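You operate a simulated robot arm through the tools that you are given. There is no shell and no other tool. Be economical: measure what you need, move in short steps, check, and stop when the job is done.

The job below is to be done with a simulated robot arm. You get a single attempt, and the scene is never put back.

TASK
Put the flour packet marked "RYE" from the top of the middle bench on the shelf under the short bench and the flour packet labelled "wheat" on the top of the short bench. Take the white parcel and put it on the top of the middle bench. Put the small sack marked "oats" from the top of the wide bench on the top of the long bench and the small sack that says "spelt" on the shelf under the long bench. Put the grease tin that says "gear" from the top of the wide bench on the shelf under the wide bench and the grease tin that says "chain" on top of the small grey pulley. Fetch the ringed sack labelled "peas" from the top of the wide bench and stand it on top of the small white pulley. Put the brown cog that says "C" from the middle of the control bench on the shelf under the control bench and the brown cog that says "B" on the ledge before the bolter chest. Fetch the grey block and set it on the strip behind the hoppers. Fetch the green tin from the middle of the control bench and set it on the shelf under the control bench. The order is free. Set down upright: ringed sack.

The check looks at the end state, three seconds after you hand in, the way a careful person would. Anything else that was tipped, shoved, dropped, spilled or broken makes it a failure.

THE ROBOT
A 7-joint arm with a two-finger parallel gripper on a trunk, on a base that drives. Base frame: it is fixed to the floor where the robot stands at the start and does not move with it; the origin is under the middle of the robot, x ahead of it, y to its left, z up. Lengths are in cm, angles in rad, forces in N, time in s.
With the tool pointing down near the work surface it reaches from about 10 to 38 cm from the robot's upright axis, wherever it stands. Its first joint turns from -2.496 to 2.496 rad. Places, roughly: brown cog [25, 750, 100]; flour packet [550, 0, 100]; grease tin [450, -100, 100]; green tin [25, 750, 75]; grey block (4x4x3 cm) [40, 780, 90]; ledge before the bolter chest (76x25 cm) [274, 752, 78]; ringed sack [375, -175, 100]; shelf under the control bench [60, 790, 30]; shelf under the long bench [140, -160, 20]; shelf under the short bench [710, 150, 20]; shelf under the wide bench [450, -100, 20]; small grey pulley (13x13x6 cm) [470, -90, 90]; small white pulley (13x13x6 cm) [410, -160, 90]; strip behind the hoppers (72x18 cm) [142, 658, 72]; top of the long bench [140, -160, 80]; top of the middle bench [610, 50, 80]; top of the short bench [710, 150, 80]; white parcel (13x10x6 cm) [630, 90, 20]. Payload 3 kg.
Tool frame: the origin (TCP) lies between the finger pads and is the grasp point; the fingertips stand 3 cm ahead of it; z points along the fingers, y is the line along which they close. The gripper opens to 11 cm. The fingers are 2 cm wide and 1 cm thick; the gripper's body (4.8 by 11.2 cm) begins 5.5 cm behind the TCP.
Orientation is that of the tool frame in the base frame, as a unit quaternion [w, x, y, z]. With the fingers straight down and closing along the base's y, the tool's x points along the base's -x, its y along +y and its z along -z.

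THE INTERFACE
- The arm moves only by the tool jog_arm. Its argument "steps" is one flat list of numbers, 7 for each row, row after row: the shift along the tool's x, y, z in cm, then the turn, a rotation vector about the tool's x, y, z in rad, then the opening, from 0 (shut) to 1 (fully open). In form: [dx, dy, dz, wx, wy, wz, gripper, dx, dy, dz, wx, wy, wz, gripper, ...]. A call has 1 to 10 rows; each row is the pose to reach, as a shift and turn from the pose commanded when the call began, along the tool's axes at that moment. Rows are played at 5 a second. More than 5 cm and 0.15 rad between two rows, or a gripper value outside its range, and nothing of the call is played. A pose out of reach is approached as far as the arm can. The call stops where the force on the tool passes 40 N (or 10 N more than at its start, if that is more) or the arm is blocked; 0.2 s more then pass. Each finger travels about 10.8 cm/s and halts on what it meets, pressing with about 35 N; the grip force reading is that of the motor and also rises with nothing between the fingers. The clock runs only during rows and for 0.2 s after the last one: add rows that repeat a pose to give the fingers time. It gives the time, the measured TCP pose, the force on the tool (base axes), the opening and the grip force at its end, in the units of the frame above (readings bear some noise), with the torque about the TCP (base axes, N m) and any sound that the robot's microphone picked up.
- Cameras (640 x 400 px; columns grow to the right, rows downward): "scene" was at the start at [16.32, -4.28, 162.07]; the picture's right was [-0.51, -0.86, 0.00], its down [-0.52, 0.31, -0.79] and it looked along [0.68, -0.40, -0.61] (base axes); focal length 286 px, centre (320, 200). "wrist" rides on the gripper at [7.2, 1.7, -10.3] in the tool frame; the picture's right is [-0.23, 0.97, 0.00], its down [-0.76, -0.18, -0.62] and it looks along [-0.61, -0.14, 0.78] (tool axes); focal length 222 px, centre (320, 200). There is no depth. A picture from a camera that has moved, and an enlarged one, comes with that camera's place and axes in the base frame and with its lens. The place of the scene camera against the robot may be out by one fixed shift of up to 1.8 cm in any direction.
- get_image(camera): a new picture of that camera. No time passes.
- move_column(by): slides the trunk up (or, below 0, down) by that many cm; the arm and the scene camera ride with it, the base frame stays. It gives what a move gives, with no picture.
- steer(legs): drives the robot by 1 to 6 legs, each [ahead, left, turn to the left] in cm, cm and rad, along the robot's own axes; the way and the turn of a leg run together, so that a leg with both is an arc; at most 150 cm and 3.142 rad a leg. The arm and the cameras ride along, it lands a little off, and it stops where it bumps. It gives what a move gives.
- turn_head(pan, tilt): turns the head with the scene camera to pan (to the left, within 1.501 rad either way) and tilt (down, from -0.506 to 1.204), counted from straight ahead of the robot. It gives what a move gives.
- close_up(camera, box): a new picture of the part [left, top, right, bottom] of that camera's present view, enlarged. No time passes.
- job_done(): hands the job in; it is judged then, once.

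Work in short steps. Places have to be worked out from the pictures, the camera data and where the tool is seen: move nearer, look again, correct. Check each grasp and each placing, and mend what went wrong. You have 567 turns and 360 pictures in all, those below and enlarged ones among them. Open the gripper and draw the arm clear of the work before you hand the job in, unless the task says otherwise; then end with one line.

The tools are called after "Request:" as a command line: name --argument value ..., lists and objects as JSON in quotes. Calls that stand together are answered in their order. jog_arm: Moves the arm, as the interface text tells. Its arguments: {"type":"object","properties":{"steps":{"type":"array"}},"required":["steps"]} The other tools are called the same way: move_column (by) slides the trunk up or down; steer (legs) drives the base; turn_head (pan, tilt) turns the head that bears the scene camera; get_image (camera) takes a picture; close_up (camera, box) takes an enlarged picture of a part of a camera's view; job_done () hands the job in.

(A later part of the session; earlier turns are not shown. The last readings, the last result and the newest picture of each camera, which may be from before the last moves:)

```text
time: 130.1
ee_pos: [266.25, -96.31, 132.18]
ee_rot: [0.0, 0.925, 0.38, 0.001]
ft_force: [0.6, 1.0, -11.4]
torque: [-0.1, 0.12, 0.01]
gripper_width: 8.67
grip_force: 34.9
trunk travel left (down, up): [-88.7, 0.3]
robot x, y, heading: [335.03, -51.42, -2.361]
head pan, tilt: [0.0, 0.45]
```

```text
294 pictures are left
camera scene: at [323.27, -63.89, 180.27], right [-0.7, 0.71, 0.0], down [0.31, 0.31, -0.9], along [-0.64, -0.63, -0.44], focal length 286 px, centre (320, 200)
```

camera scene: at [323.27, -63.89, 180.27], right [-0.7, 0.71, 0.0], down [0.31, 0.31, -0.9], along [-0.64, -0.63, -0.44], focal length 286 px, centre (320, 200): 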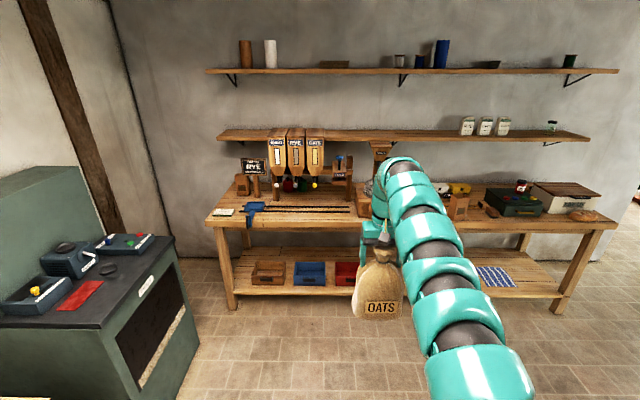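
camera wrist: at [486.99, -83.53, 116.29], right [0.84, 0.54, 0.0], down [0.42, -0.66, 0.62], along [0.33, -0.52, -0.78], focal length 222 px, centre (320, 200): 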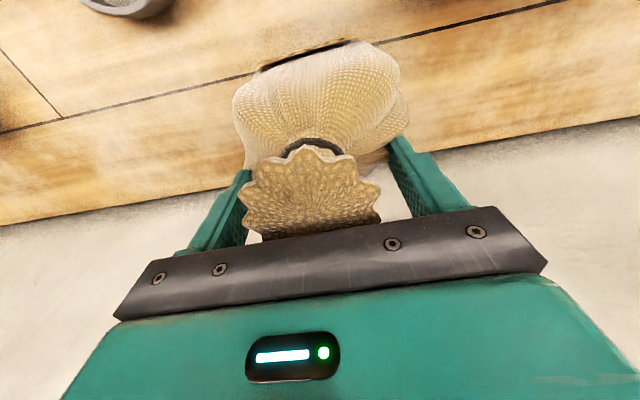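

A fine view of the long bench. I approach 70 cm and shift right a bit, to find free places on top and on the shelf.

Request:
steer --legs '[[70, -40, 0]]'

Request:
turn_head --pan 0.15 --tilt 0.7

Request:
get_image --camera "scene"

Request:
turn_head --pan -0.7 --tilt 0.7

Request:
get_image --camera "scene"

```text
time: 132.9
ee_pos: [221.06, -106.14, 131.66]
ee_rot: [0.0, 0.93, 0.367, 0.006]
ft_force: [-1.6, 0.1, -12.2]
torque: [-0.08, 0.12, 0.01]
gripper_width: 8.67
grip_force: 35.3
trunk travel left (down, up): [-88.7, 0.3]
robot x, y, heading: [291.02, -63.56, -2.397]
head pan, tilt: [0.0, 0.45]
stopped in leg 1: the robot was blocked; the commanded pose is now the measured one
```

```text
time: 133.7
ee_pos: [221.75, -106.28, 132.0]
ee_rot: [0.0, 0.93, 0.368, 0.001]
ft_force: [-0.3, 0.6, -11.4]
torque: [-0.11, 0.09, -0.01]
gripper_width: 8.67
grip_force: 35.0
trunk travel left (down, up): [-88.7, 0.3]
robot x, y, heading: [291.36, -63.43, -2.393]
head pan, tilt: [0.15, 0.7]
```

```text
293 pictures are left
camera scene: at [280.77, -75.71, 178.08], right [-0.78, 0.62, 0.0], down [0.4, 0.5, -0.76], along [-0.48, -0.6, -0.64], focal length 286 px, centre (320, 200)
```

scene: 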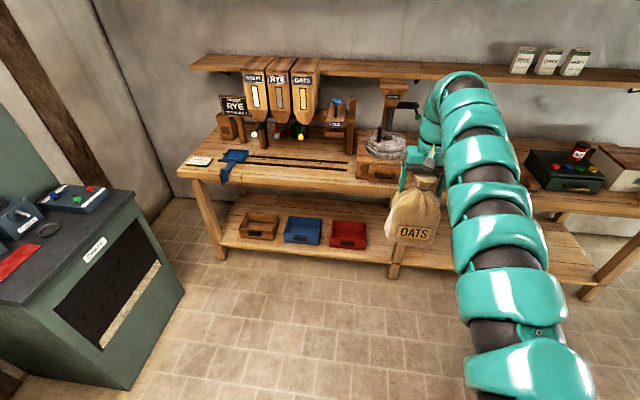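

```text
time: 134.8
ee_pos: [221.62, -106.22, 132.13]
ee_rot: [-0.001, 0.93, 0.369, 0.001]
ft_force: [-0.6, -0.8, -11.7]
torque: [-0.1, 0.11, -0.01]
gripper_width: 8.7
grip_force: 35.2
trunk travel left (down, up): [-88.7, 0.3]
robot x, y, heading: [290.98, -63.86, -2.389]
head pan, tilt: [-0.7, 0.7]
```

```text
292 pictures are left
camera scene: at [277.45, -69.51, 178.06], right [-0.05, 1.0, 0.0], down [0.64, 0.03, -0.76], along [-0.76, -0.04, -0.65], focal length 286 px, centre (320, 200)
```

scene: 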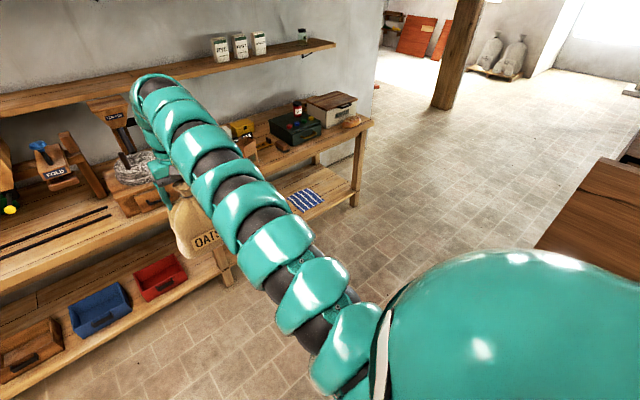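

The robot's side touched the central island. I move away left, correct the heading, and continue straight ahead.

Request:
steer --legs '[[0, 14, 0], [0, 0, 0.034], [48, 0, 0]]'

Request:
get_image --camera "scene"

Request:
turn_head --pan 0 --tilt 0.8

Request:
get_image --camera "scene"

```text
time: 139.0
ee_pos: [198.74, -152.5, 132.07]
ee_rot: [-0.001, 0.923, 0.384, 0.002]
ft_force: [0.4, 0.3, -11.4]
torque: [-0.12, 0.1, 0.02]
gripper_width: 8.66
grip_force: 35.2
trunk travel left (down, up): [-88.7, 0.3]
robot x, y, heading: [266.8, -108.02, -2.36]
head pan, tilt: [-0.7, 0.7]
```

```text
291 pictures are left
camera scene: at [253.29, -113.94, 178.06], right [-0.08, 1.0, 0.0], down [0.64, 0.05, -0.76], along [-0.76, -0.06, -0.65], focal length 286 px, centre (320, 200)
```

scene: 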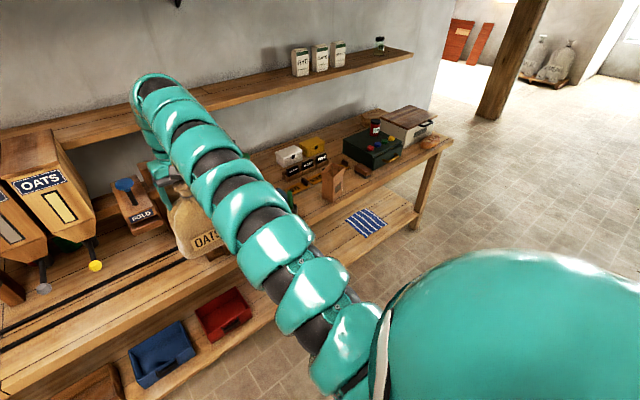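

```text
time: 140.1
ee_pos: [198.73, -152.53, 132.07]
ee_rot: [-0.001, 0.923, 0.384, 0.002]
ft_force: [-0.7, 0.0, -11.0]
torque: [-0.12, 0.07, -0.01]
gripper_width: 8.65
grip_force: 34.8
trunk travel left (down, up): [-88.7, 0.3]
robot x, y, heading: [266.74, -107.5, -2.359]
head pan, tilt: [0.0, 0.799]
```

```text
290 pictures are left
camera scene: at [256.05, -118.9, 177.24], right [-0.71, 0.71, 0.0], down [0.51, 0.51, -0.7], along [-0.49, -0.49, -0.72], focal length 286 px, centre (320, 200)
```

scene: 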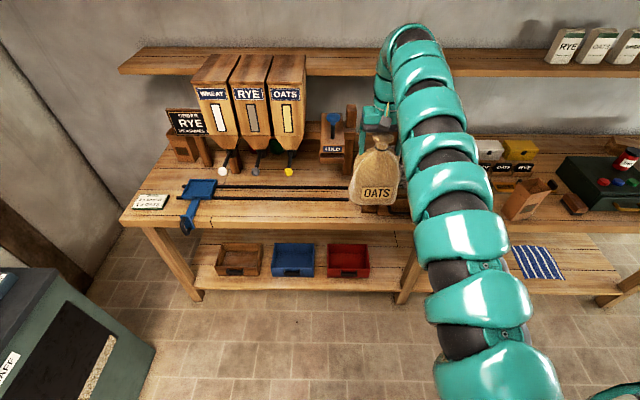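

I judge a free patch on top around a≈8, n≈201 (between rope box and scoop box). I edge ahead 8, strafe right 47, and look with the wrist camera.

Request:
steer --legs '[[8, 0, 0], [0, -47, 0]]'

Request:
get_image --camera "wrist"

Request:
get_image --camera "scene"

```text
time: 143.6
ee_pos: [159.61, -124.38, 132.02]
ee_rot: [0.0, 0.924, 0.383, 0.003]
ft_force: [-1.2, 0.0, -11.2]
torque: [-0.12, 0.14, -0.06]
gripper_width: 8.69
grip_force: 35.2
trunk travel left (down, up): [-88.7, 0.3]
robot x, y, heading: [227.74, -79.39, -2.357]
head pan, tilt: [0.0, 0.799]
```

```text
289 pictures are left
camera wrist: at [165.89, -120.42, 142.29], right [0.53, -0.85, 0.0], down [-0.67, -0.41, 0.62], along [-0.53, -0.33, -0.78], focal length 222 px, centre (320, 200)
```

wrist: 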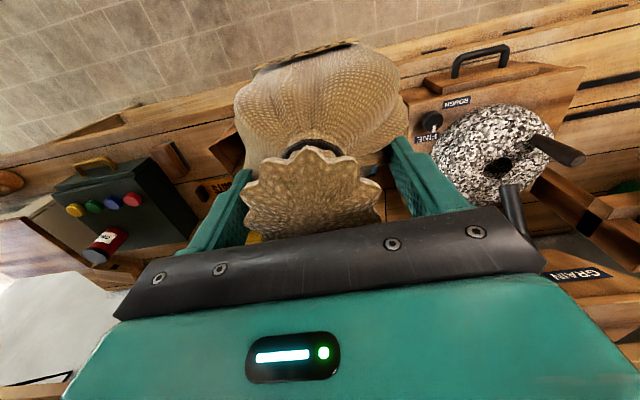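

```text
288 pictures are left
camera scene: at [216.97, -90.84, 177.24], right [-0.7, 0.71, 0.0], down [0.51, 0.51, -0.7], along [-0.49, -0.49, -0.72], focal length 286 px, centre (320, 200)
```

scene: 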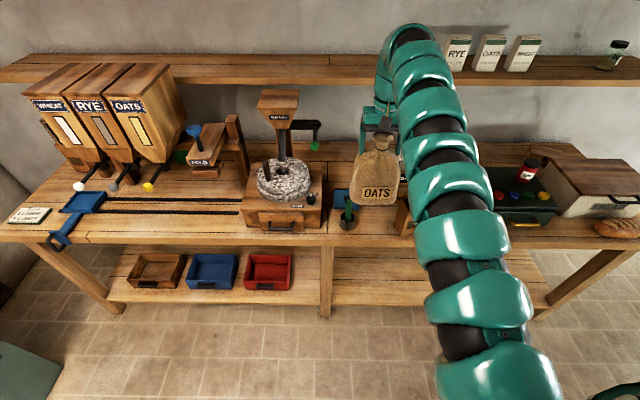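

The gap here is too tight. The front strip at a≈12.5, n≈267 (before the rail, left of the millstone box) is free and wider. I strafe left 66 there.

Request:
steer --legs '[[0, 66, 0]]'

Request:
get_image --camera "scene"

Request:
get_image --camera "wrist"

```text
time: 147.2
ee_pos: [206.26, -171.49, 132.04]
ee_rot: [-0.001, 0.923, 0.384, 0.002]
ft_force: [0.8, 0.2, -11.3]
torque: [-0.13, 0.09, -0.01]
gripper_width: 8.68
grip_force: 34.8
trunk travel left (down, up): [-88.7, 0.3]
robot x, y, heading: [274.14, -126.42, -2.358]
head pan, tilt: [0.0, 0.799]
```

```text
287 pictures are left
camera scene: at [263.67, -137.71, 177.24], right [-0.71, 0.71, 0.0], down [0.51, 0.51, -0.7], along [-0.49, -0.49, -0.72], focal length 286 px, centre (320, 200)
```

scene: 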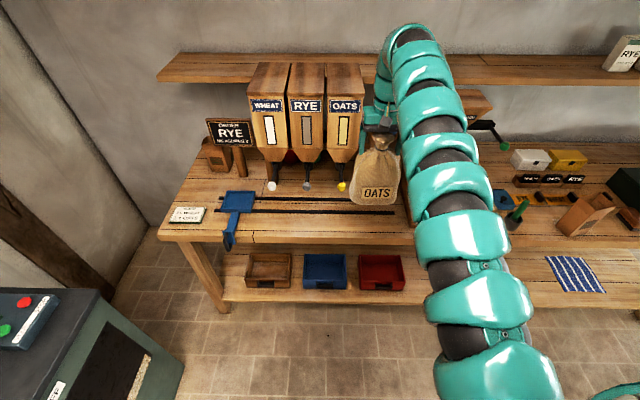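

```text
286 pictures are left
camera wrist: at [212.67, -167.43, 142.28], right [0.53, -0.85, 0.0], down [-0.66, -0.42, 0.62], along [-0.53, -0.33, -0.79], focal length 222 px, centre (320, 200)
```

wrist: 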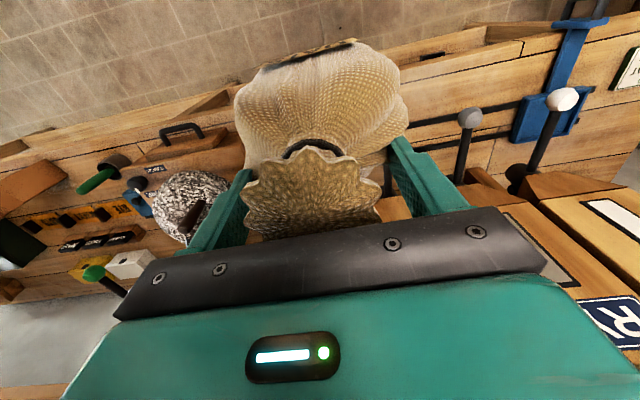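

The yellow lever knob is at a≈4.5, n≈275, so I shift 4 cm right and go 11.5 ahead.

Request:
steer --legs '[[0, -4, 0], [11.5, 0, 0]]'

Request:
get_image --camera "scene"

Request:
get_image --camera "wrist"

```text
time: 148.9
ee_pos: [195.32, -176.87, 132.06]
ee_rot: [-0.001, 0.923, 0.384, 0.002]
ft_force: [-0.4, 0.2, -12.6]
torque: [-0.15, 0.1, -0.01]
gripper_width: 8.66
grip_force: 34.9
trunk travel left (down, up): [-88.7, 0.3]
robot x, y, heading: [263.37, -131.42, -2.353]
head pan, tilt: [0.0, 0.799]
```

```text
285 pictures are left
camera scene: at [252.69, -143.08, 177.24], right [-0.71, 0.71, 0.0], down [0.51, 0.51, -0.7], along [-0.49, -0.49, -0.72], focal length 286 px, centre (320, 200)
```

scene: 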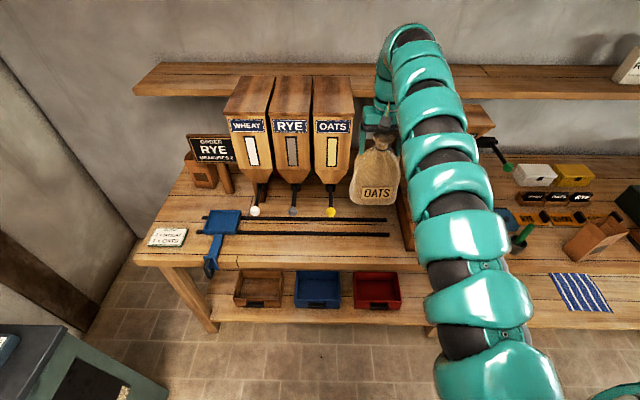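

```text
284 pictures are left
camera wrist: at [201.67, -172.75, 142.27], right [0.53, -0.85, 0.0], down [-0.67, -0.42, 0.62], along [-0.53, -0.33, -0.79], focal length 222 px, centre (320, 200)
```

wrist: 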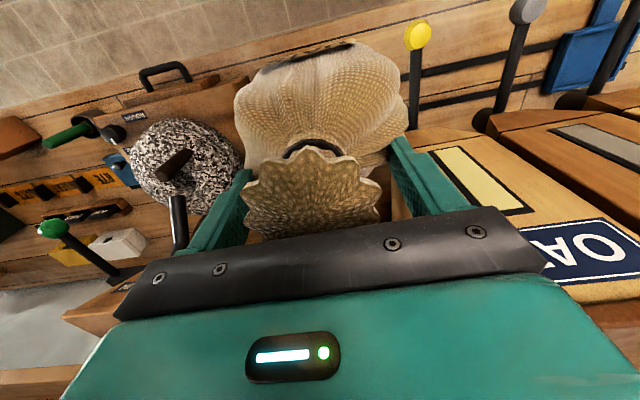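

The lever knob is at n≈276, so there is clearance. I zoom on the rail strip to judge its height before lowering.

Request:
close_up --camera "scene" --box '[200, 180, 430, 320]'

Request:
close_up --camera "wrist" --box '[380, 0, 560, 120]'

```text
2.78 times, centred on (315, 250) of scene
camera zoom: at [252.69, -143.08, 177.24], right [-0.71, 0.71, 0.0], down [0.51, 0.51, -0.7], along [-0.49, -0.49, -0.72], focal length 797 px, centre (334, 61)
```

zoom: 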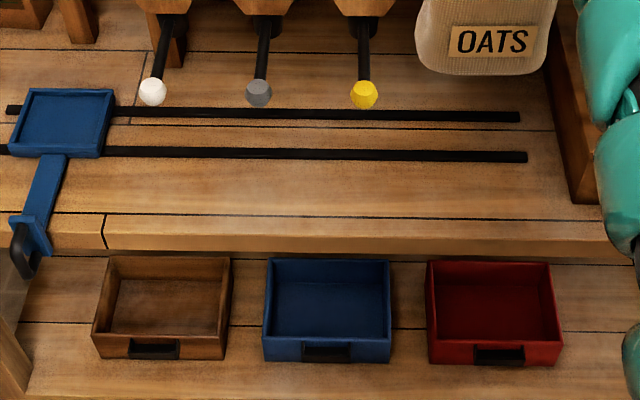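

```text
3.33 times, centred on (470, 60) of wrist
camera zoom: at [201.67, -172.75, 142.27], right [0.53, -0.85, 0.0], down [-0.67, -0.42, 0.62], along [-0.53, -0.33, -0.79], focal length 740 px, centre (-180, 667)
```

zoom: 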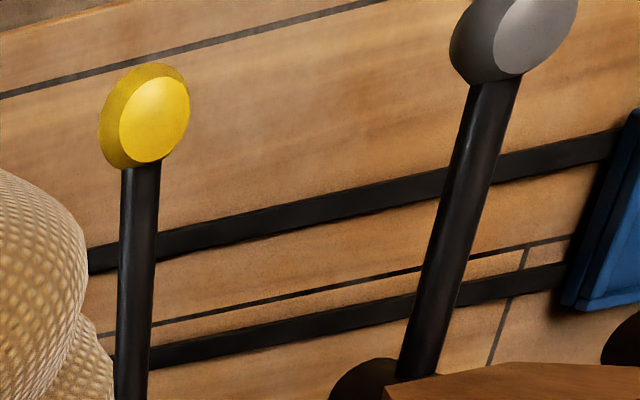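

The strip between rail (a≈7) and edge (a≈20.7) holds the sack, centred near a≈14.5. I lower 26 cm, then creep.

Request:
move_column --by -26

Request:
close_up --camera "scene" --box '[280, 80, 460, 240]'

```text
time: 151.6
ee_pos: [195.34, -176.6, 106.02]
ee_rot: [-0.001, 0.923, 0.384, 0.003]
ft_force: [0.4, -0.3, -11.7]
torque: [-0.07, 0.11, 0.01]
gripper_width: 8.69
grip_force: 34.8
trunk travel left (down, up): [-62.7, 26.3]
robot x, y, heading: [263.42, -131.62, -2.354]
head pan, tilt: [0.0, 0.799]
```

```text
2.50 times, centred on (370, 160) of scene
camera zoom: at [252.68, -142.96, 151.24], right [-0.71, 0.71, 0.0], down [0.51, 0.51, -0.7], along [-0.49, -0.49, -0.72], focal length 716 px, centre (195, 300)
```

zoom: 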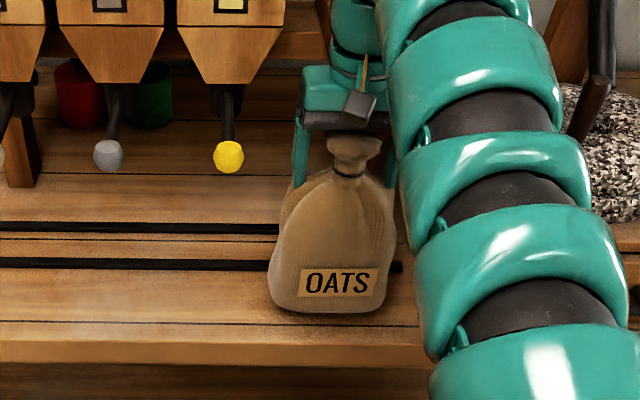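

Close to the bench now. I creep down.

Request:
move_column --by -1.5

Request:
move_column --by -0.7

```text
time: 152.2
ee_pos: [195.34, -176.66, 104.51]
ee_rot: [-0.001, 0.923, 0.384, 0.002]
ft_force: [-0.2, -0.2, -10.8]
torque: [-0.1, 0.09, 0.01]
gripper_width: 8.68
grip_force: 34.9
trunk travel left (down, up): [-61.2, 27.8]
robot x, y, heading: [263.12, -131.85, -2.356]
head pan, tilt: [0.0, 0.799]
```

```text
time: 152.8
ee_pos: [195.37, -176.64, 103.75]
ee_rot: [0.0, 0.923, 0.384, 0.003]
ft_force: [1.1, -0.8, -11.4]
torque: [-0.1, 0.07, 0.02]
gripper_width: 8.64
grip_force: 35.3
trunk travel left (down, up): [-60.5, 28.5]
robot x, y, heading: [263.44, -131.92, -2.359]
head pan, tilt: [0.0, 0.799]
```

Request:
move_column --by -0.5

Request:
move_column --by -0.4

```text
time: 153.3
ee_pos: [195.34, -176.62, 103.29]
ee_rot: [-0.001, 0.924, 0.384, 0.003]
ft_force: [-0.1, 0.8, -11.5]
torque: [-0.11, 0.12, 0.01]
gripper_width: 8.68
grip_force: 35.1
trunk travel left (down, up): [-60.0, 29.0]
robot x, y, heading: [263.27, -131.42, -2.358]
head pan, tilt: [0.0, 0.799]
```

```text
time: 153.8
ee_pos: [195.53, -176.64, 103.34]
ee_rot: [0.0, 0.923, 0.384, -0.001]
ft_force: [-3.1, -0.3, 14.4]
torque: [0.67, -0.43, 0.15]
gripper_width: 8.7
grip_force: 35.5
trunk travel left (down, up): [-59.6, 29.4]
robot x, y, heading: [263.2, -131.89, -2.357]
head pan, tilt: [0.0, 0.799]
```

Contact at 103.3, same height as it stood before. I open, check and rise.

Request:
jog_arm --steps '[0, 0, 0, 0, 0, 0, 0.85, 0, 0, 0, 0, 0, 0, 0.9, 0, 0, 0, 0, 0, 0, 1, 0, 0, 0, 0, 0, 0, 1]'

Request:
move_column --by 29

Request:
get_image --camera "scene"

Request:
get_image --camera "wrist"

```text
time: 154.8
ee_pos: [195.42, -176.52, 102.99]
ee_rot: [-0.001, 0.924, 0.384, 0.002]
ft_force: [0.3, 0.0, -0.3]
torque: [0.04, -0.01, 0.0]
gripper_width: 11.01
grip_force: 0.1
trunk travel left (down, up): [-59.6, 29.4]
robot x, y, heading: [263.3, -131.54, -2.353]
head pan, tilt: [0.0, 0.799]
```

```text
time: 157.8
ee_pos: [195.44, -176.63, 132.03]
ee_rot: [-0.001, 0.923, 0.384, 0.001]
ft_force: [1.1, 0.0, -0.5]
torque: [0.0, 0.03, 0.0]
gripper_width: 11.0
grip_force: 0.1
trunk travel left (down, up): [-88.6, 0.4]
robot x, y, heading: [263.47, -131.47, -2.354]
head pan, tilt: [0.0, 0.799]
```

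```text
280 pictures are left
camera scene: at [252.77, -142.89, 177.15], right [-0.71, 0.71, 0.0], down [0.51, 0.51, -0.7], along [-0.49, -0.49, -0.72], focal length 286 px, centre (320, 200)
```

scene: 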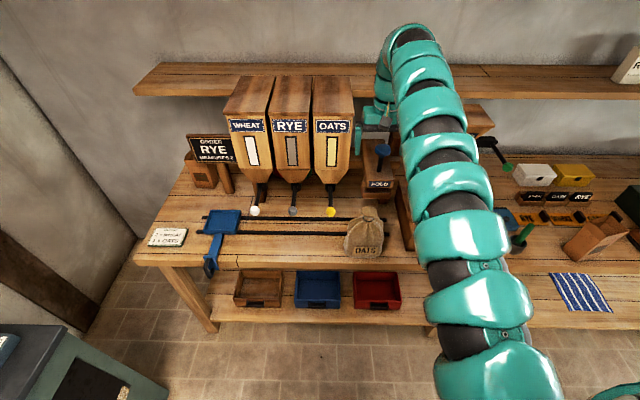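

```text
279 pictures are left
camera wrist: at [201.74, -172.6, 142.25], right [0.53, -0.85, 0.0], down [-0.66, -0.42, 0.62], along [-0.53, -0.33, -0.78], focal length 222 px, centre (320, 200)
```

wrist: 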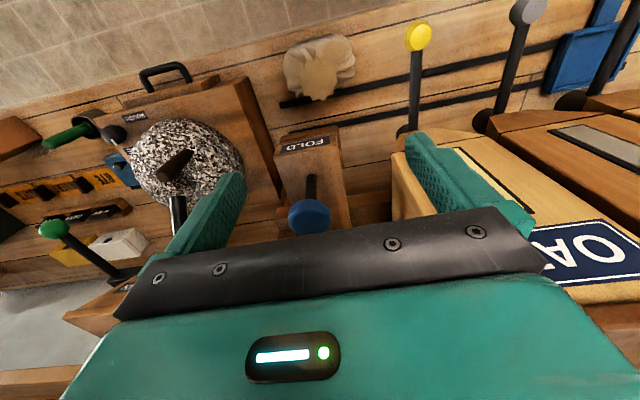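

OATS stands on the long bench. I drive back in reverse along the aisle to SPELT and turn left to face the wide bench.

Request:
steer --legs '[[-125, 4, 0], [-125, 4, 0], [0, 0, 1.57]]'

Request:
get_image --camera "scene"

Request:
get_image --camera "wrist"

```text
time: 173.7
ee_pos: [489.14, -28.12, 131.89]
ee_rot: [-0.001, 0.377, 0.926, 0.001]
ft_force: [0.8, 0.4, 0.6]
torque: [-0.01, 0.0, -0.03]
gripper_width: 10.98
grip_force: 0.0
trunk travel left (down, up): [-88.6, 0.4]
robot x, y, heading: [443.39, 39.18, -0.778]
head pan, tilt: [0.0, 0.799]
```

```text
278 pictures are left
camera scene: at [455.84, 28.05, 177.16], right [-0.7, -0.71, 0.0], down [-0.51, 0.5, -0.7], along [0.5, -0.49, -0.72], focal length 286 px, centre (320, 200)
```

scene: 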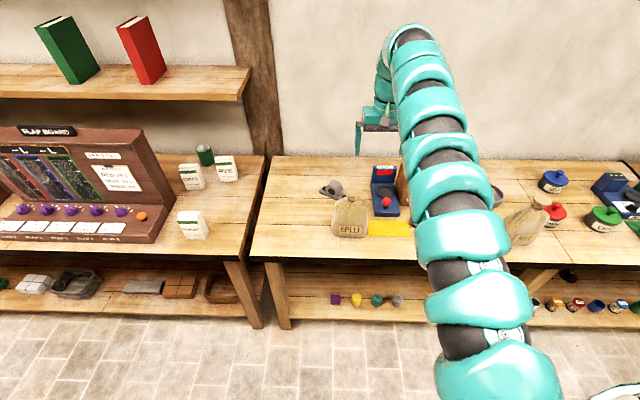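

```text
277 pictures are left
camera wrist: at [485.19, -21.94, 142.25], right [0.84, 0.54, 0.0], down [0.42, -0.66, 0.62], along [0.33, -0.52, -0.78], focal length 222 px, centre (320, 200)
```

wrist: 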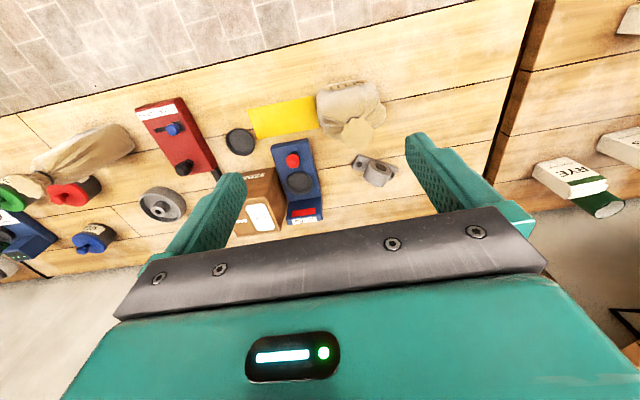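

SPELT's flare is at about a=330.5, n=373.6. I drive 8 ahead and 4.5 left and lower to get two views.

Request:
steer --legs '[[8, 4.5, 0]]'

Request:
move_column --by -18

Request:
get_image --camera "wrist"

Request:
get_image --camera "scene"

```text
time: 174.8
ee_pos: [498.0, -30.82, 131.95]
ee_rot: [-0.002, 0.377, 0.926, 0.001]
ft_force: [-0.2, -0.4, -0.5]
torque: [-0.08, 0.01, -0.01]
gripper_width: 10.99
grip_force: 0.0
trunk travel left (down, up): [-88.6, 0.4]
robot x, y, heading: [452.33, 36.63, -0.777]
head pan, tilt: [0.0, 0.799]
```

```text
time: 176.8
ee_pos: [497.86, -30.81, 114.02]
ee_rot: [-0.002, 0.377, 0.926, 0.0]
ft_force: [-0.1, -0.1, 0.2]
torque: [-0.02, 0.01, -0.01]
gripper_width: 11.02
grip_force: 0.0
trunk travel left (down, up): [-70.6, 18.4]
robot x, y, heading: [452.28, 36.6, -0.781]
head pan, tilt: [0.0, 0.799]
```

```text
276 pictures are left
camera wrist: at [493.96, -24.44, 124.27], right [0.84, 0.54, 0.0], down [0.42, -0.66, 0.62], along [0.33, -0.52, -0.78], focal length 222 px, centre (320, 200)
```

wrist: 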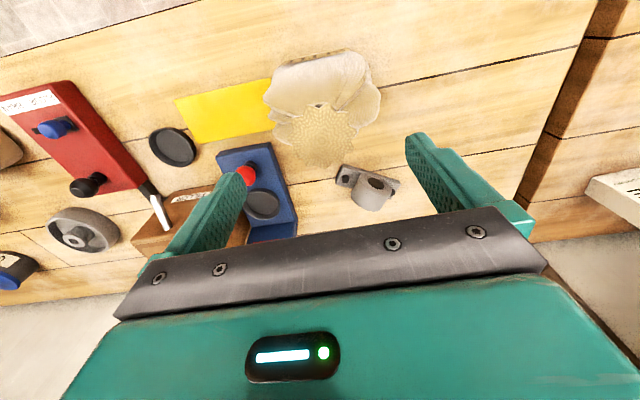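

```text
275 pictures are left
camera scene: at [464.64, 25.57, 159.16], right [-0.7, -0.71, 0.0], down [-0.51, 0.5, -0.7], along [0.5, -0.49, -0.72], focal length 286 px, centre (320, 200)
```

scene: 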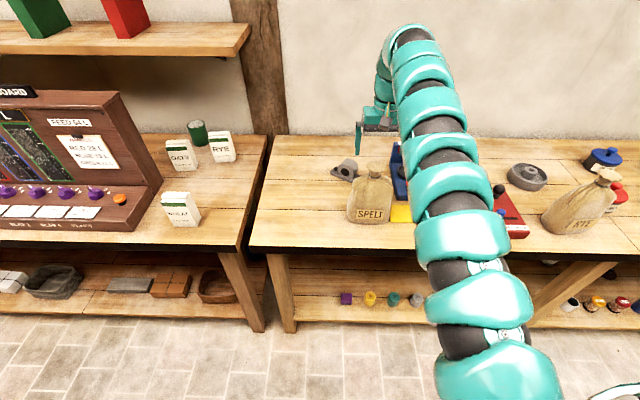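

Flare at n≈373.5, a≈330.6; the good grip on OATS was 1.7 cm beyond the flare centre. I go 1.7 ahead, lower 11 cm and look.

Request:
steer --legs '[[1.7, 0.3, 0]]'

Request:
move_column --by -10.8

Request:
get_image --camera "wrist"

```text
time: 177.6
ee_pos: [499.57, -31.82, 113.92]
ee_rot: [-0.003, 0.376, 0.927, 0.001]
ft_force: [0.2, -0.1, 0.6]
torque: [0.01, 0.01, 0.01]
gripper_width: 11.0
grip_force: 0.1
trunk travel left (down, up): [-70.6, 18.4]
robot x, y, heading: [453.59, 36.16, -0.778]
head pan, tilt: [0.0, 0.799]
```

```text
time: 179.0
ee_pos: [499.31, -31.72, 103.2]
ee_rot: [-0.001, 0.376, 0.927, 0.0]
ft_force: [-1.3, -0.7, 0.5]
torque: [-0.03, -0.02, -0.02]
gripper_width: 11.03
grip_force: 0.0
trunk travel left (down, up): [-59.8, 29.2]
robot x, y, heading: [453.81, 36.05, -0.777]
head pan, tilt: [0.0, 0.799]
```

```text
274 pictures are left
camera wrist: at [495.36, -25.4, 113.47], right [0.84, 0.54, 0.0], down [0.42, -0.66, 0.62], along [0.33, -0.52, -0.78], focal length 222 px, centre (320, 200)
```

wrist: 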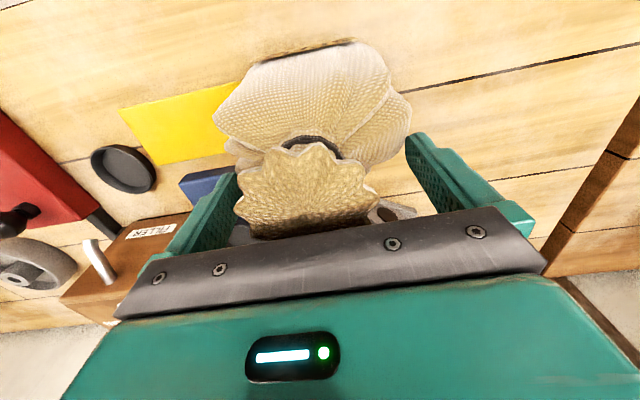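

Nearly centred; I shift 0.6 cm right while closing, then test-lift 3 cm.

Request:
jog_arm --steps '[0, -0.6, 0, 0, 0, 0, 1, 0, -0.6, 0, 0, 0, 0, 0.7, 0, -0.6, 0, 0, 0, 0, 0.3, 0, -0.6, 0, 0, 0, 0, 0, 0, -0.6, 0, 0, 0, 0, 0]'

Request:
move_column --by 3

Request:
get_image --camera "scene"

```text
time: 180.2
ee_pos: [498.99, -32.11, 103.12]
ee_rot: [-0.002, 0.377, 0.926, 0.001]
ft_force: [5.8, 2.9, 3.2]
torque: [0.08, -0.43, -0.01]
gripper_width: 8.76
grip_force: 34.8
trunk travel left (down, up): [-59.8, 29.2]
robot x, y, heading: [453.92, 35.58, -0.776]
head pan, tilt: [0.0, 0.799]
```

```text
time: 181.0
ee_pos: [498.87, -32.31, 106.0]
ee_rot: [-0.004, 0.377, 0.926, 0.001]
ft_force: [-0.3, -1.0, -11.1]
torque: [-0.11, -0.13, 0.02]
gripper_width: 8.76
grip_force: 35.1
trunk travel left (down, up): [-62.8, 26.2]
robot x, y, heading: [453.64, 35.63, -0.778]
head pan, tilt: [0.0, 0.799]
```

```text
273 pictures are left
camera scene: at [466.14, 24.4, 151.33], right [-0.7, -0.71, 0.0], down [-0.51, 0.5, -0.7], along [0.5, -0.49, -0.72], focal length 286 px, centre (320, 200)
```

scene: 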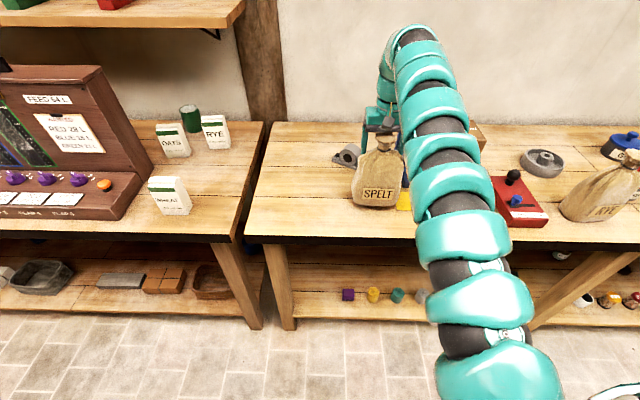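

SPELT is held. But for the low shelf a pitched tool would fit better under the bench top, so I set it back down, release, and test the arm with a 45° pitch first.

Request:
move_column --by -2.7

Request:
move_column --by -0.4

```text
time: 181.7
ee_pos: [498.94, -32.29, 103.29]
ee_rot: [-0.001, 0.378, 0.926, 0.001]
ft_force: [-0.5, 0.2, -11.9]
torque: [-0.13, -0.15, 0.02]
gripper_width: 8.76
grip_force: 35.3
trunk travel left (down, up): [-60.1, 28.9]
robot x, y, heading: [453.77, 35.47, -0.781]
head pan, tilt: [0.0, 0.799]
```

```text
time: 182.2
ee_pos: [499.0, -32.11, 103.24]
ee_rot: [0.0, 0.376, 0.927, 0.0]
ft_force: [2.8, -0.8, 4.1]
torque: [-0.4, 0.96, 0.07]
gripper_width: 8.75
grip_force: 35.4
trunk travel left (down, up): [-59.7, 29.3]
robot x, y, heading: [453.53, 35.57, -0.775]
head pan, tilt: [0.0, 0.799]
```

Standing again. I release, rise, back off 20 cm, and pitch the tool by 45°.

Request:
jog_arm --steps '[0, 0, 0, 0, 0, 0, 0.85, 0, 0, 0, 0, 0, 0, 0.95, 0, 0, 0, 0, 0, 0, 1, 0, 0, 0, 0, 0, 0, 1]'

Request:
move_column --by 15

Request:
steer --legs '[[-22, 0, 0]]'

Request:
jog_arm --steps '[0, 0, 0, 0, -0.14, 0, 1, 0, 0, 0, 0, -0.28, 0, 1, 0, 0, 0, 0, -0.42, 0, 1, 0, 0, 0, 0, -0.56, 0, 1, 0, 0, 0, 0, -0.7, 0, 1, 0, 0, 0, 0, -0.785, 0, 1]'

Request:
get_image --camera "scene"

```text
time: 183.2
ee_pos: [498.87, -32.21, 103.0]
ee_rot: [-0.003, 0.377, 0.926, 0.001]
ft_force: [0.8, 0.0, -0.3]
torque: [0.01, -0.03, -0.01]
gripper_width: 11.0
grip_force: 0.0
trunk travel left (down, up): [-59.7, 29.3]
robot x, y, heading: [453.51, 35.58, -0.776]
head pan, tilt: [0.0, 0.799]
```

```text
time: 185.0
ee_pos: [498.98, -32.24, 117.95]
ee_rot: [-0.002, 0.377, 0.926, 0.001]
ft_force: [0.0, 0.2, 0.1]
torque: [0.0, 0.0, 0.01]
gripper_width: 11.01
grip_force: 0.1
trunk travel left (down, up): [-74.7, 14.3]
robot x, y, heading: [453.87, 35.82, -0.78]
head pan, tilt: [0.0, 0.799]
```

```text
time: 186.7
ee_pos: [482.91, -16.77, 118.04]
ee_rot: [-0.002, 0.378, 0.926, 0.0]
ft_force: [-0.5, -0.4, 0.2]
torque: [0.0, -0.02, -0.01]
gripper_width: 10.97
grip_force: 0.0
trunk travel left (down, up): [-74.7, 14.3]
robot x, y, heading: [437.77, 51.74, -0.785]
head pan, tilt: [0.0, 0.799]
```

```text
time: 188.1
ee_pos: [482.99, -16.64, 117.97]
ee_rot: [0.352, 0.349, 0.857, -0.143]
ft_force: [0.4, 0.0, 0.0]
torque: [0.03, 0.02, -0.04]
gripper_width: 10.99
grip_force: 0.0
trunk travel left (down, up): [-74.7, 14.3]
robot x, y, heading: [437.66, 51.35, -0.781]
head pan, tilt: [0.0, 0.799]
```

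```text
272 pictures are left
camera scene: at [450.42, 40.22, 163.25], right [-0.7, -0.71, 0.0], down [-0.51, 0.5, -0.7], along [0.49, -0.49, -0.72], focal length 286 px, centre (320, 200)
```

scene: 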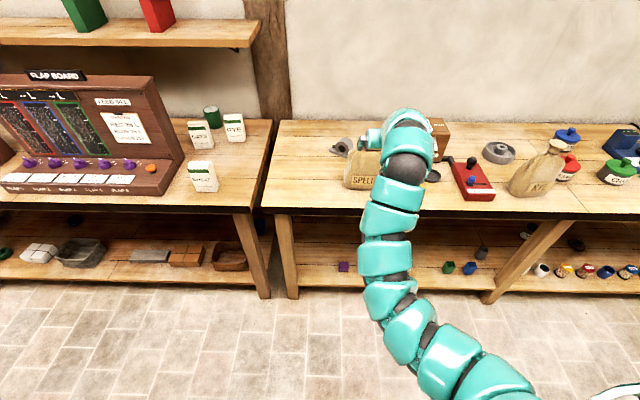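

The 45° pose works at 80 cm ahead with the arm low. I probe its forward range at this height.

Request:
jog_arm --steps '[-3.2, 0, 3.2, 0, 0, 0, 1, -6.4, 0, 6.4, 0, 0, 0, 1, -9.6, 0, 9.6, 0, 0, 0, 1, -12.8, 0, 12.8, 0, 0, 0, 1]'

Request:
jog_arm --steps '[3.2, 0, 3.2, 0, 0, 0, 1, 6.4, 0, 6.4, 0, 0, 0, 1, 9.6, 0, 9.6, 0, 0, 0, 1]'

```text
time: 189.1
ee_pos: [495.1, -28.43, 118.44]
ee_rot: [0.356, 0.35, 0.854, -0.144]
ft_force: [-1.3, 1.9, -8.7]
torque: [-0.48, -0.47, -0.02]
gripper_width: 10.99
grip_force: 0.3
out of reach, approached as far as the arm can: row 4
trunk travel left (down, up): [-74.7, 14.3]
robot x, y, heading: [437.94, 51.1, -0.778]
head pan, tilt: [0.0, 0.799]
```

```text
time: 189.9
ee_pos: [494.89, -28.35, 104.38]
ee_rot: [0.352, 0.35, 0.856, -0.143]
ft_force: [0.6, 0.0, 0.4]
torque: [-0.01, 0.01, -0.06]
gripper_width: 10.98
grip_force: 0.2
out of reach, approached as far as the arm can: row 3
trunk travel left (down, up): [-74.7, 14.3]
robot x, y, heading: [437.69, 51.06, -0.781]
head pan, tilt: [0.0, 0.799]
```

The TCP is now by SPELT's shoulders, fingers astride I hope. I check both views.

Request:
get_image --camera "wrist"

Request:
close_up --camera "scene" --box '[320, 90, 480, 230]'

```text
271 pictures are left
camera wrist: at [487.22, -18.3, 106.53], right [0.8, 0.58, 0.16], down [-0.05, -0.2, 0.98], along [0.6, -0.79, -0.13], focal length 222 px, centre (320, 200)
```

wrist: 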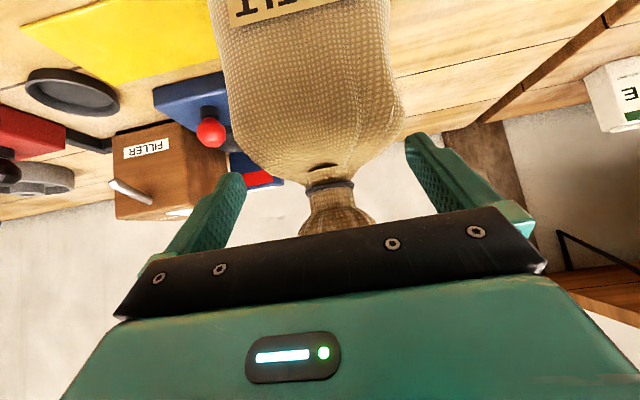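

```text
2.86 times, centred on (400, 160) of scene
camera zoom: at [450.16, 40.05, 163.26], right [-0.7, -0.71, 0.0], down [-0.51, 0.5, -0.7], along [0.5, -0.49, -0.72], focal length 818 px, centre (91, 314)
```

zoom: 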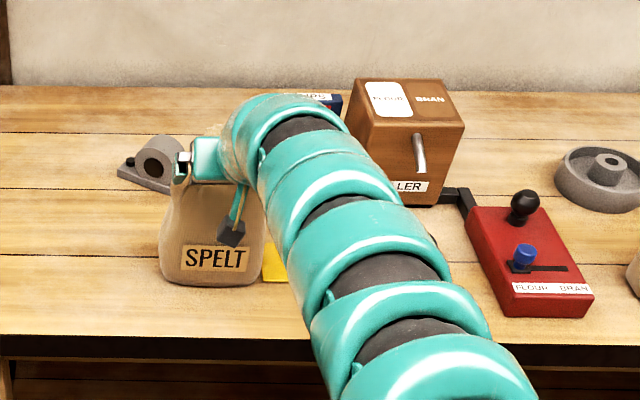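

The sack is astride the fingers untouched. I go in 3.5 cm with the base and down 2 cm, then close.

Request:
steer --legs '[[3.4, 0, 0]]'

Request:
move_column --by -2

Request:
get_image --camera "wrist"

```text
time: 190.7
ee_pos: [497.39, -30.97, 104.23]
ee_rot: [0.351, 0.35, 0.857, -0.143]
ft_force: [0.4, -0.5, 0.4]
torque: [-0.03, 0.0, -0.02]
gripper_width: 11.0
grip_force: 0.0
trunk travel left (down, up): [-74.7, 14.3]
robot x, y, heading: [440.34, 49.12, -0.78]
head pan, tilt: [0.0, 0.799]
```

```text
time: 191.4
ee_pos: [497.26, -30.68, 102.47]
ee_rot: [0.351, 0.351, 0.856, -0.144]
ft_force: [-0.1, 0.6, 0.7]
torque: [0.01, 0.02, 0.01]
gripper_width: 11.0
grip_force: 0.1
trunk travel left (down, up): [-72.7, 16.3]
robot x, y, heading: [440.26, 48.87, -0.773]
head pan, tilt: [0.0, 0.799]
```

```text
269 pictures are left
camera wrist: at [489.66, -20.7, 104.59], right [0.8, 0.58, 0.16], down [-0.05, -0.2, 0.98], along [0.6, -0.79, -0.13], focal length 222 px, centre (320, 200)
```

wrist: 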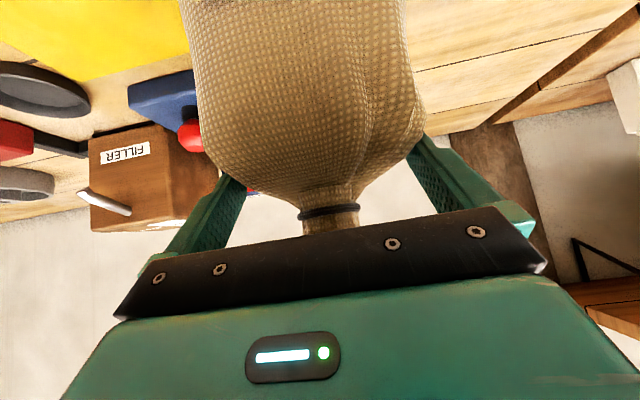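

Good pose, with ample trunk travel down. I close and lift 3 cm.

Request:
jog_arm --steps '[0, 0, 0, 0, 0, 0, 0.7, 0, 0, 0, 0, 0, 0, 0.3, 0, 0, 0, 0, 0, 0, 0, 0, 0, 0, 0, 0, 0, 0]'

Request:
move_column --by 3

Request:
close_up --camera "scene" --box '[320, 90, 480, 230]'

```text
time: 192.4
ee_pos: [497.41, -30.68, 102.42]
ee_rot: [0.352, 0.35, 0.856, -0.144]
ft_force: [2.0, 5.7, -0.2]
torque: [0.2, 0.03, 0.0]
gripper_width: 8.83
grip_force: 34.9
trunk travel left (down, up): [-72.7, 16.3]
robot x, y, heading: [440.39, 49.02, -0.781]
head pan, tilt: [0.0, 0.799]
```

```text
time: 193.1
ee_pos: [497.26, -30.89, 105.18]
ee_rot: [0.351, 0.351, 0.857, -0.142]
ft_force: [1.1, -1.1, -11.6]
torque: [0.05, -0.01, -0.03]
gripper_width: 8.76
grip_force: 34.9
trunk travel left (down, up): [-75.7, 13.3]
robot x, y, heading: [440.6, 48.7, -0.781]
head pan, tilt: [0.0, 0.799]
```

```text
2.86 times, centred on (400, 160) of scene
camera zoom: at [452.84, 37.44, 164.22], right [-0.7, -0.71, 0.0], down [-0.51, 0.51, -0.7], along [0.5, -0.49, -0.72], focal length 818 px, centre (91, 314)
```

zoom: 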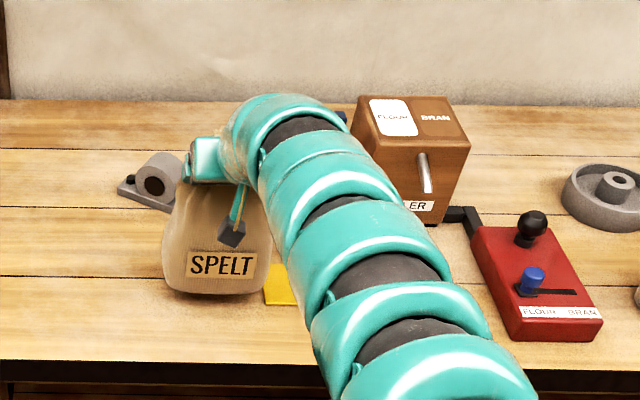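

Balanced hold. I raise fully, back 6 cm, turn right to face along the aisle.

Request:
move_column --by 13

Request:
steer --legs '[[-6, 0, 0], [0, 0, -1.573]]'

Request:
turn_head --pan 0 --tilt 0.5

Request:
get_image --camera "scene"

```text
time: 194.7
ee_pos: [497.42, -30.82, 118.28]
ee_rot: [0.35, 0.351, 0.857, -0.143]
ft_force: [0.1, 0.3, -12.1]
torque: [0.02, 0.07, -0.01]
gripper_width: 8.74
grip_force: 34.5
trunk travel left (down, up): [-88.7, 0.3]
robot x, y, heading: [440.87, 49.12, -0.781]
head pan, tilt: [0.0, 0.799]
```

```text
time: 199.6
ee_pos: [355.28, -2.33, 118.33]
ee_rot: [0.144, 0.856, 0.35, -0.351]
ft_force: [-0.3, 0.5, -11.0]
torque: [0.05, -0.06, -0.02]
gripper_width: 8.7
grip_force: 34.8
trunk travel left (down, up): [-88.7, 0.3]
robot x, y, heading: [436.22, 53.17, -2.371]
head pan, tilt: [0.0, 0.799]
```

```text
time: 200.3
ee_pos: [355.38, -2.18, 118.21]
ee_rot: [0.143, 0.857, 0.349, -0.351]
ft_force: [-0.8, -0.6, -11.2]
torque: [0.05, -0.04, -0.01]
gripper_width: 8.69
grip_force: 35.1
trunk travel left (down, up): [-88.7, 0.3]
robot x, y, heading: [435.84, 52.74, -2.373]
head pan, tilt: [0.0, 0.499]
```

```text
267 pictures are left
camera scene: at [424.53, 41.18, 179.82], right [-0.7, 0.72, 0.0], down [0.34, 0.33, -0.88], along [-0.63, -0.61, -0.48], focal length 286 px, centre (320, 200)
```

scene: 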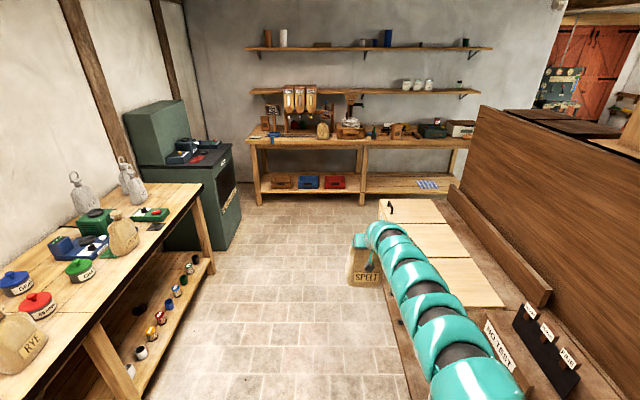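

I retract the arm by 15 cm, then drive along the aisle toward the long bench.

Request:
jog_arm --steps '[3, 0, -3, 0, 0, 0, 0, 6, 0, -6, 0, 0, 0, 0, 9, 0, -9, 0, 0, 0, 0, 10.6, 0, -10.6, 0, 0, 0, 0]'

Request:
steer --legs '[[0, 6, 0.017], [115, 0, 0], [112, 0, 0]]'

Request:
get_image --camera "scene"

```text
time: 201.3
ee_pos: [361.91, 4.88, 117.13]
ee_rot: [0.145, 0.857, 0.348, -0.351]
ft_force: [-0.9, 1.7, -10.8]
torque: [0.12, 0.02, 0.01]
gripper_width: 8.67
grip_force: 35.1
out of reach, approached as far as the arm can: row 3, 4
trunk travel left (down, up): [-88.7, 0.3]
robot x, y, heading: [435.93, 52.84, -2.378]
head pan, tilt: [0.0, 0.499]
```

```text
time: 213.1
ee_pos: [209.56, -164.24, 117.07]
ee_rot: [0.149, 0.852, 0.362, -0.348]
ft_force: [-0.2, 0.5, -11.3]
torque: [0.07, -0.02, 0.03]
gripper_width: 8.69
grip_force: 34.5
trunk travel left (down, up): [-88.7, 0.3]
robot x, y, heading: [281.97, -113.64, -2.339]
head pan, tilt: [0.0, 0.499]
```

```text
266 pictures are left
camera scene: at [270.84, -125.59, 179.83], right [-0.72, 0.7, 0.0], down [0.33, 0.34, -0.88], along [-0.61, -0.63, -0.48], focal length 286 px, centre (320, 200)
```

scene: 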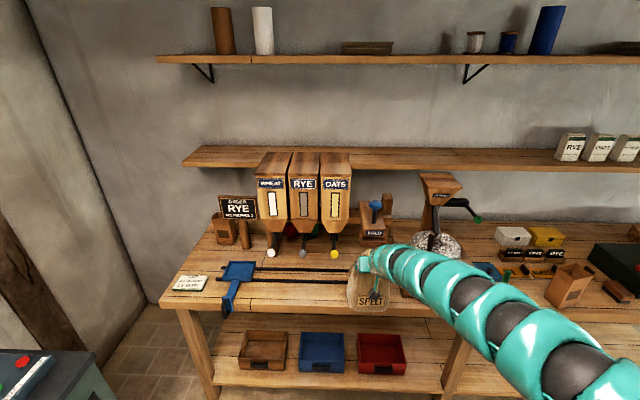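

SPELT hangs before the bench. I strafe right in two parts, keeping clear of the island and the millstone box.

Request:
steer --legs '[[0, -22, -0.017], [4, 0, 0], [0, -56, 0]]'

Request:
move_column --by -35

Request:
turn_head --pan -0.1 --tilt 0.6

Request:
get_image --camera "scene"

```text
time: 218.1
ee_pos: [150.58, -110.83, 117.05]
ee_rot: [0.147, 0.854, 0.357, -0.349]
ft_force: [0.0, 0.1, -11.5]
torque: [0.1, -0.07, 0.02]
gripper_width: 8.66
grip_force: 35.0
trunk travel left (down, up): [-88.7, 0.3]
robot x, y, heading: [224.2, -61.33, -2.358]
head pan, tilt: [0.0, 0.499]
```

```text
time: 221.5
ee_pos: [150.74, -110.83, 82.02]
ee_rot: [0.145, 0.854, 0.356, -0.35]
ft_force: [1.0, -0.7, -10.9]
torque: [0.01, -0.04, -0.02]
gripper_width: 8.65
grip_force: 35.4
trunk travel left (down, up): [-53.7, 35.3]
robot x, y, heading: [224.11, -60.97, -2.354]
head pan, tilt: [0.0, 0.499]
```

```text
time: 222.2
ee_pos: [150.7, -110.76, 81.97]
ee_rot: [0.146, 0.854, 0.357, -0.349]
ft_force: [0.0, -0.1, -11.5]
torque: [0.05, -0.04, -0.04]
gripper_width: 8.68
grip_force: 35.1
trunk travel left (down, up): [-53.7, 35.3]
robot x, y, heading: [223.86, -60.99, -2.353]
head pan, tilt: [-0.099, 0.6]
```

```text
265 pictures are left
camera scene: at [212.09, -72.26, 143.93], right [-0.63, 0.77, 0.0], down [0.44, 0.36, -0.82], along [-0.64, -0.52, -0.57], focal length 286 px, centre (320, 200)
```

scene: 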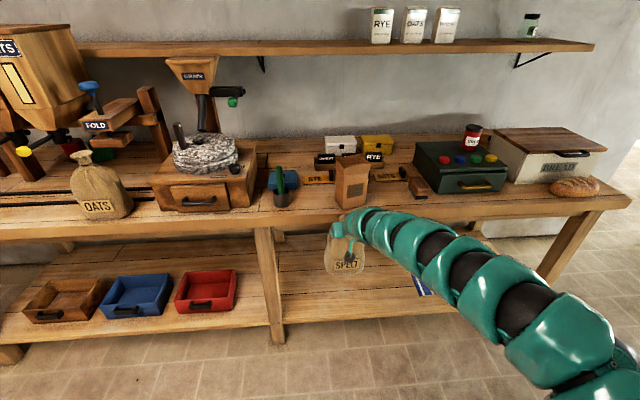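

The shelf between the middle leg and the blue cloth is free. I lower a further 36 cm to below bench-top level and look.

Request:
move_column --by -36

Request:
turn_head --pan -0.1 --tilt 0.5

Request:
get_image --camera "scene"

Request:
get_image --camera "wrist"

```text
time: 225.7
ee_pos: [150.73, -110.78, 46.01]
ee_rot: [0.146, 0.854, 0.356, -0.35]
ft_force: [0.0, -0.2, -12.2]
torque: [0.07, -0.05, -0.01]
gripper_width: 8.68
grip_force: 35.4
trunk travel left (down, up): [-17.7, 71.3]
robot x, y, heading: [224.1, -61.21, -2.353]
head pan, tilt: [-0.099, 0.6]
```

```text
time: 226.3
ee_pos: [150.73, -110.79, 46.09]
ee_rot: [0.146, 0.854, 0.356, -0.351]
ft_force: [0.0, -0.2, -10.6]
torque: [0.05, -0.03, 0.01]
gripper_width: 8.68
grip_force: 34.4
trunk travel left (down, up): [-17.7, 71.3]
robot x, y, heading: [224.19, -61.37, -2.35]
head pan, tilt: [-0.099, 0.499]
```

```text
264 pictures are left
camera scene: at [211.93, -72.4, 108.83], right [-0.63, 0.77, 0.0], down [0.37, 0.3, -0.88], along [-0.68, -0.56, -0.48], focal length 286 px, centre (320, 200)
```

scene: 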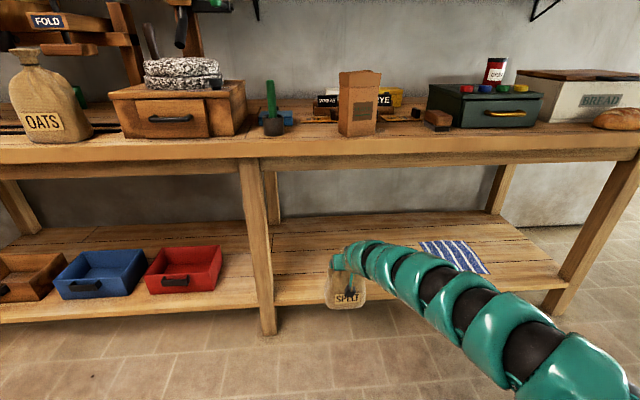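

```text
263 pictures are left
camera wrist: at [160.7, -103.07, 48.21], right [0.58, -0.8, 0.16], down [-0.2, 0.05, 0.98], along [-0.79, -0.6, -0.13], focal length 222 px, centre (320, 200)
```

wrist: 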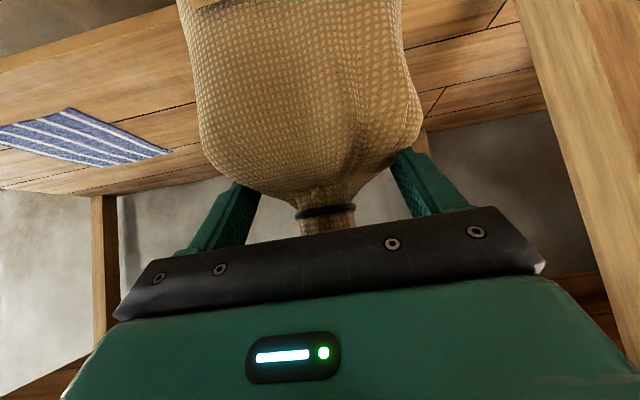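

The sack bottom clears the shelf by a few cm and the way is free. I drive ahead 22 cm.

Request:
steer --legs '[[22, 0, 0]]'

Request:
get_image --camera "scene"

```text
time: 228.0
ee_pos: [135.25, -126.14, 46.02]
ee_rot: [0.147, 0.854, 0.357, -0.35]
ft_force: [0.0, -0.4, -11.1]
torque: [0.07, -0.04, -0.02]
gripper_width: 8.69
grip_force: 35.0
trunk travel left (down, up): [-17.7, 71.3]
robot x, y, heading: [208.6, -76.29, -2.356]
head pan, tilt: [-0.099, 0.499]
```

```text
262 pictures are left
camera scene: at [196.51, -87.86, 108.83], right [-0.63, 0.77, 0.0], down [0.37, 0.3, -0.88], along [-0.68, -0.56, -0.48], focal length 286 px, centre (320, 200)
```

scene: 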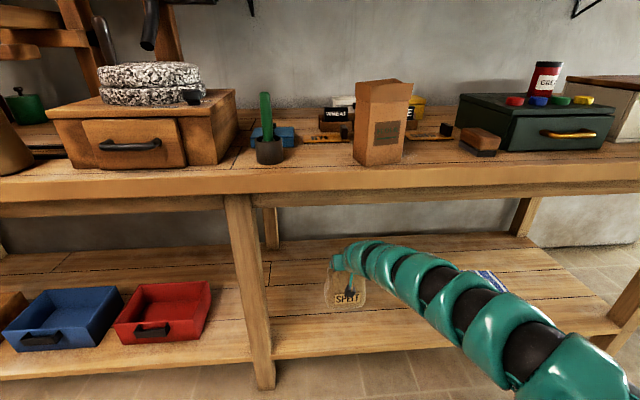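

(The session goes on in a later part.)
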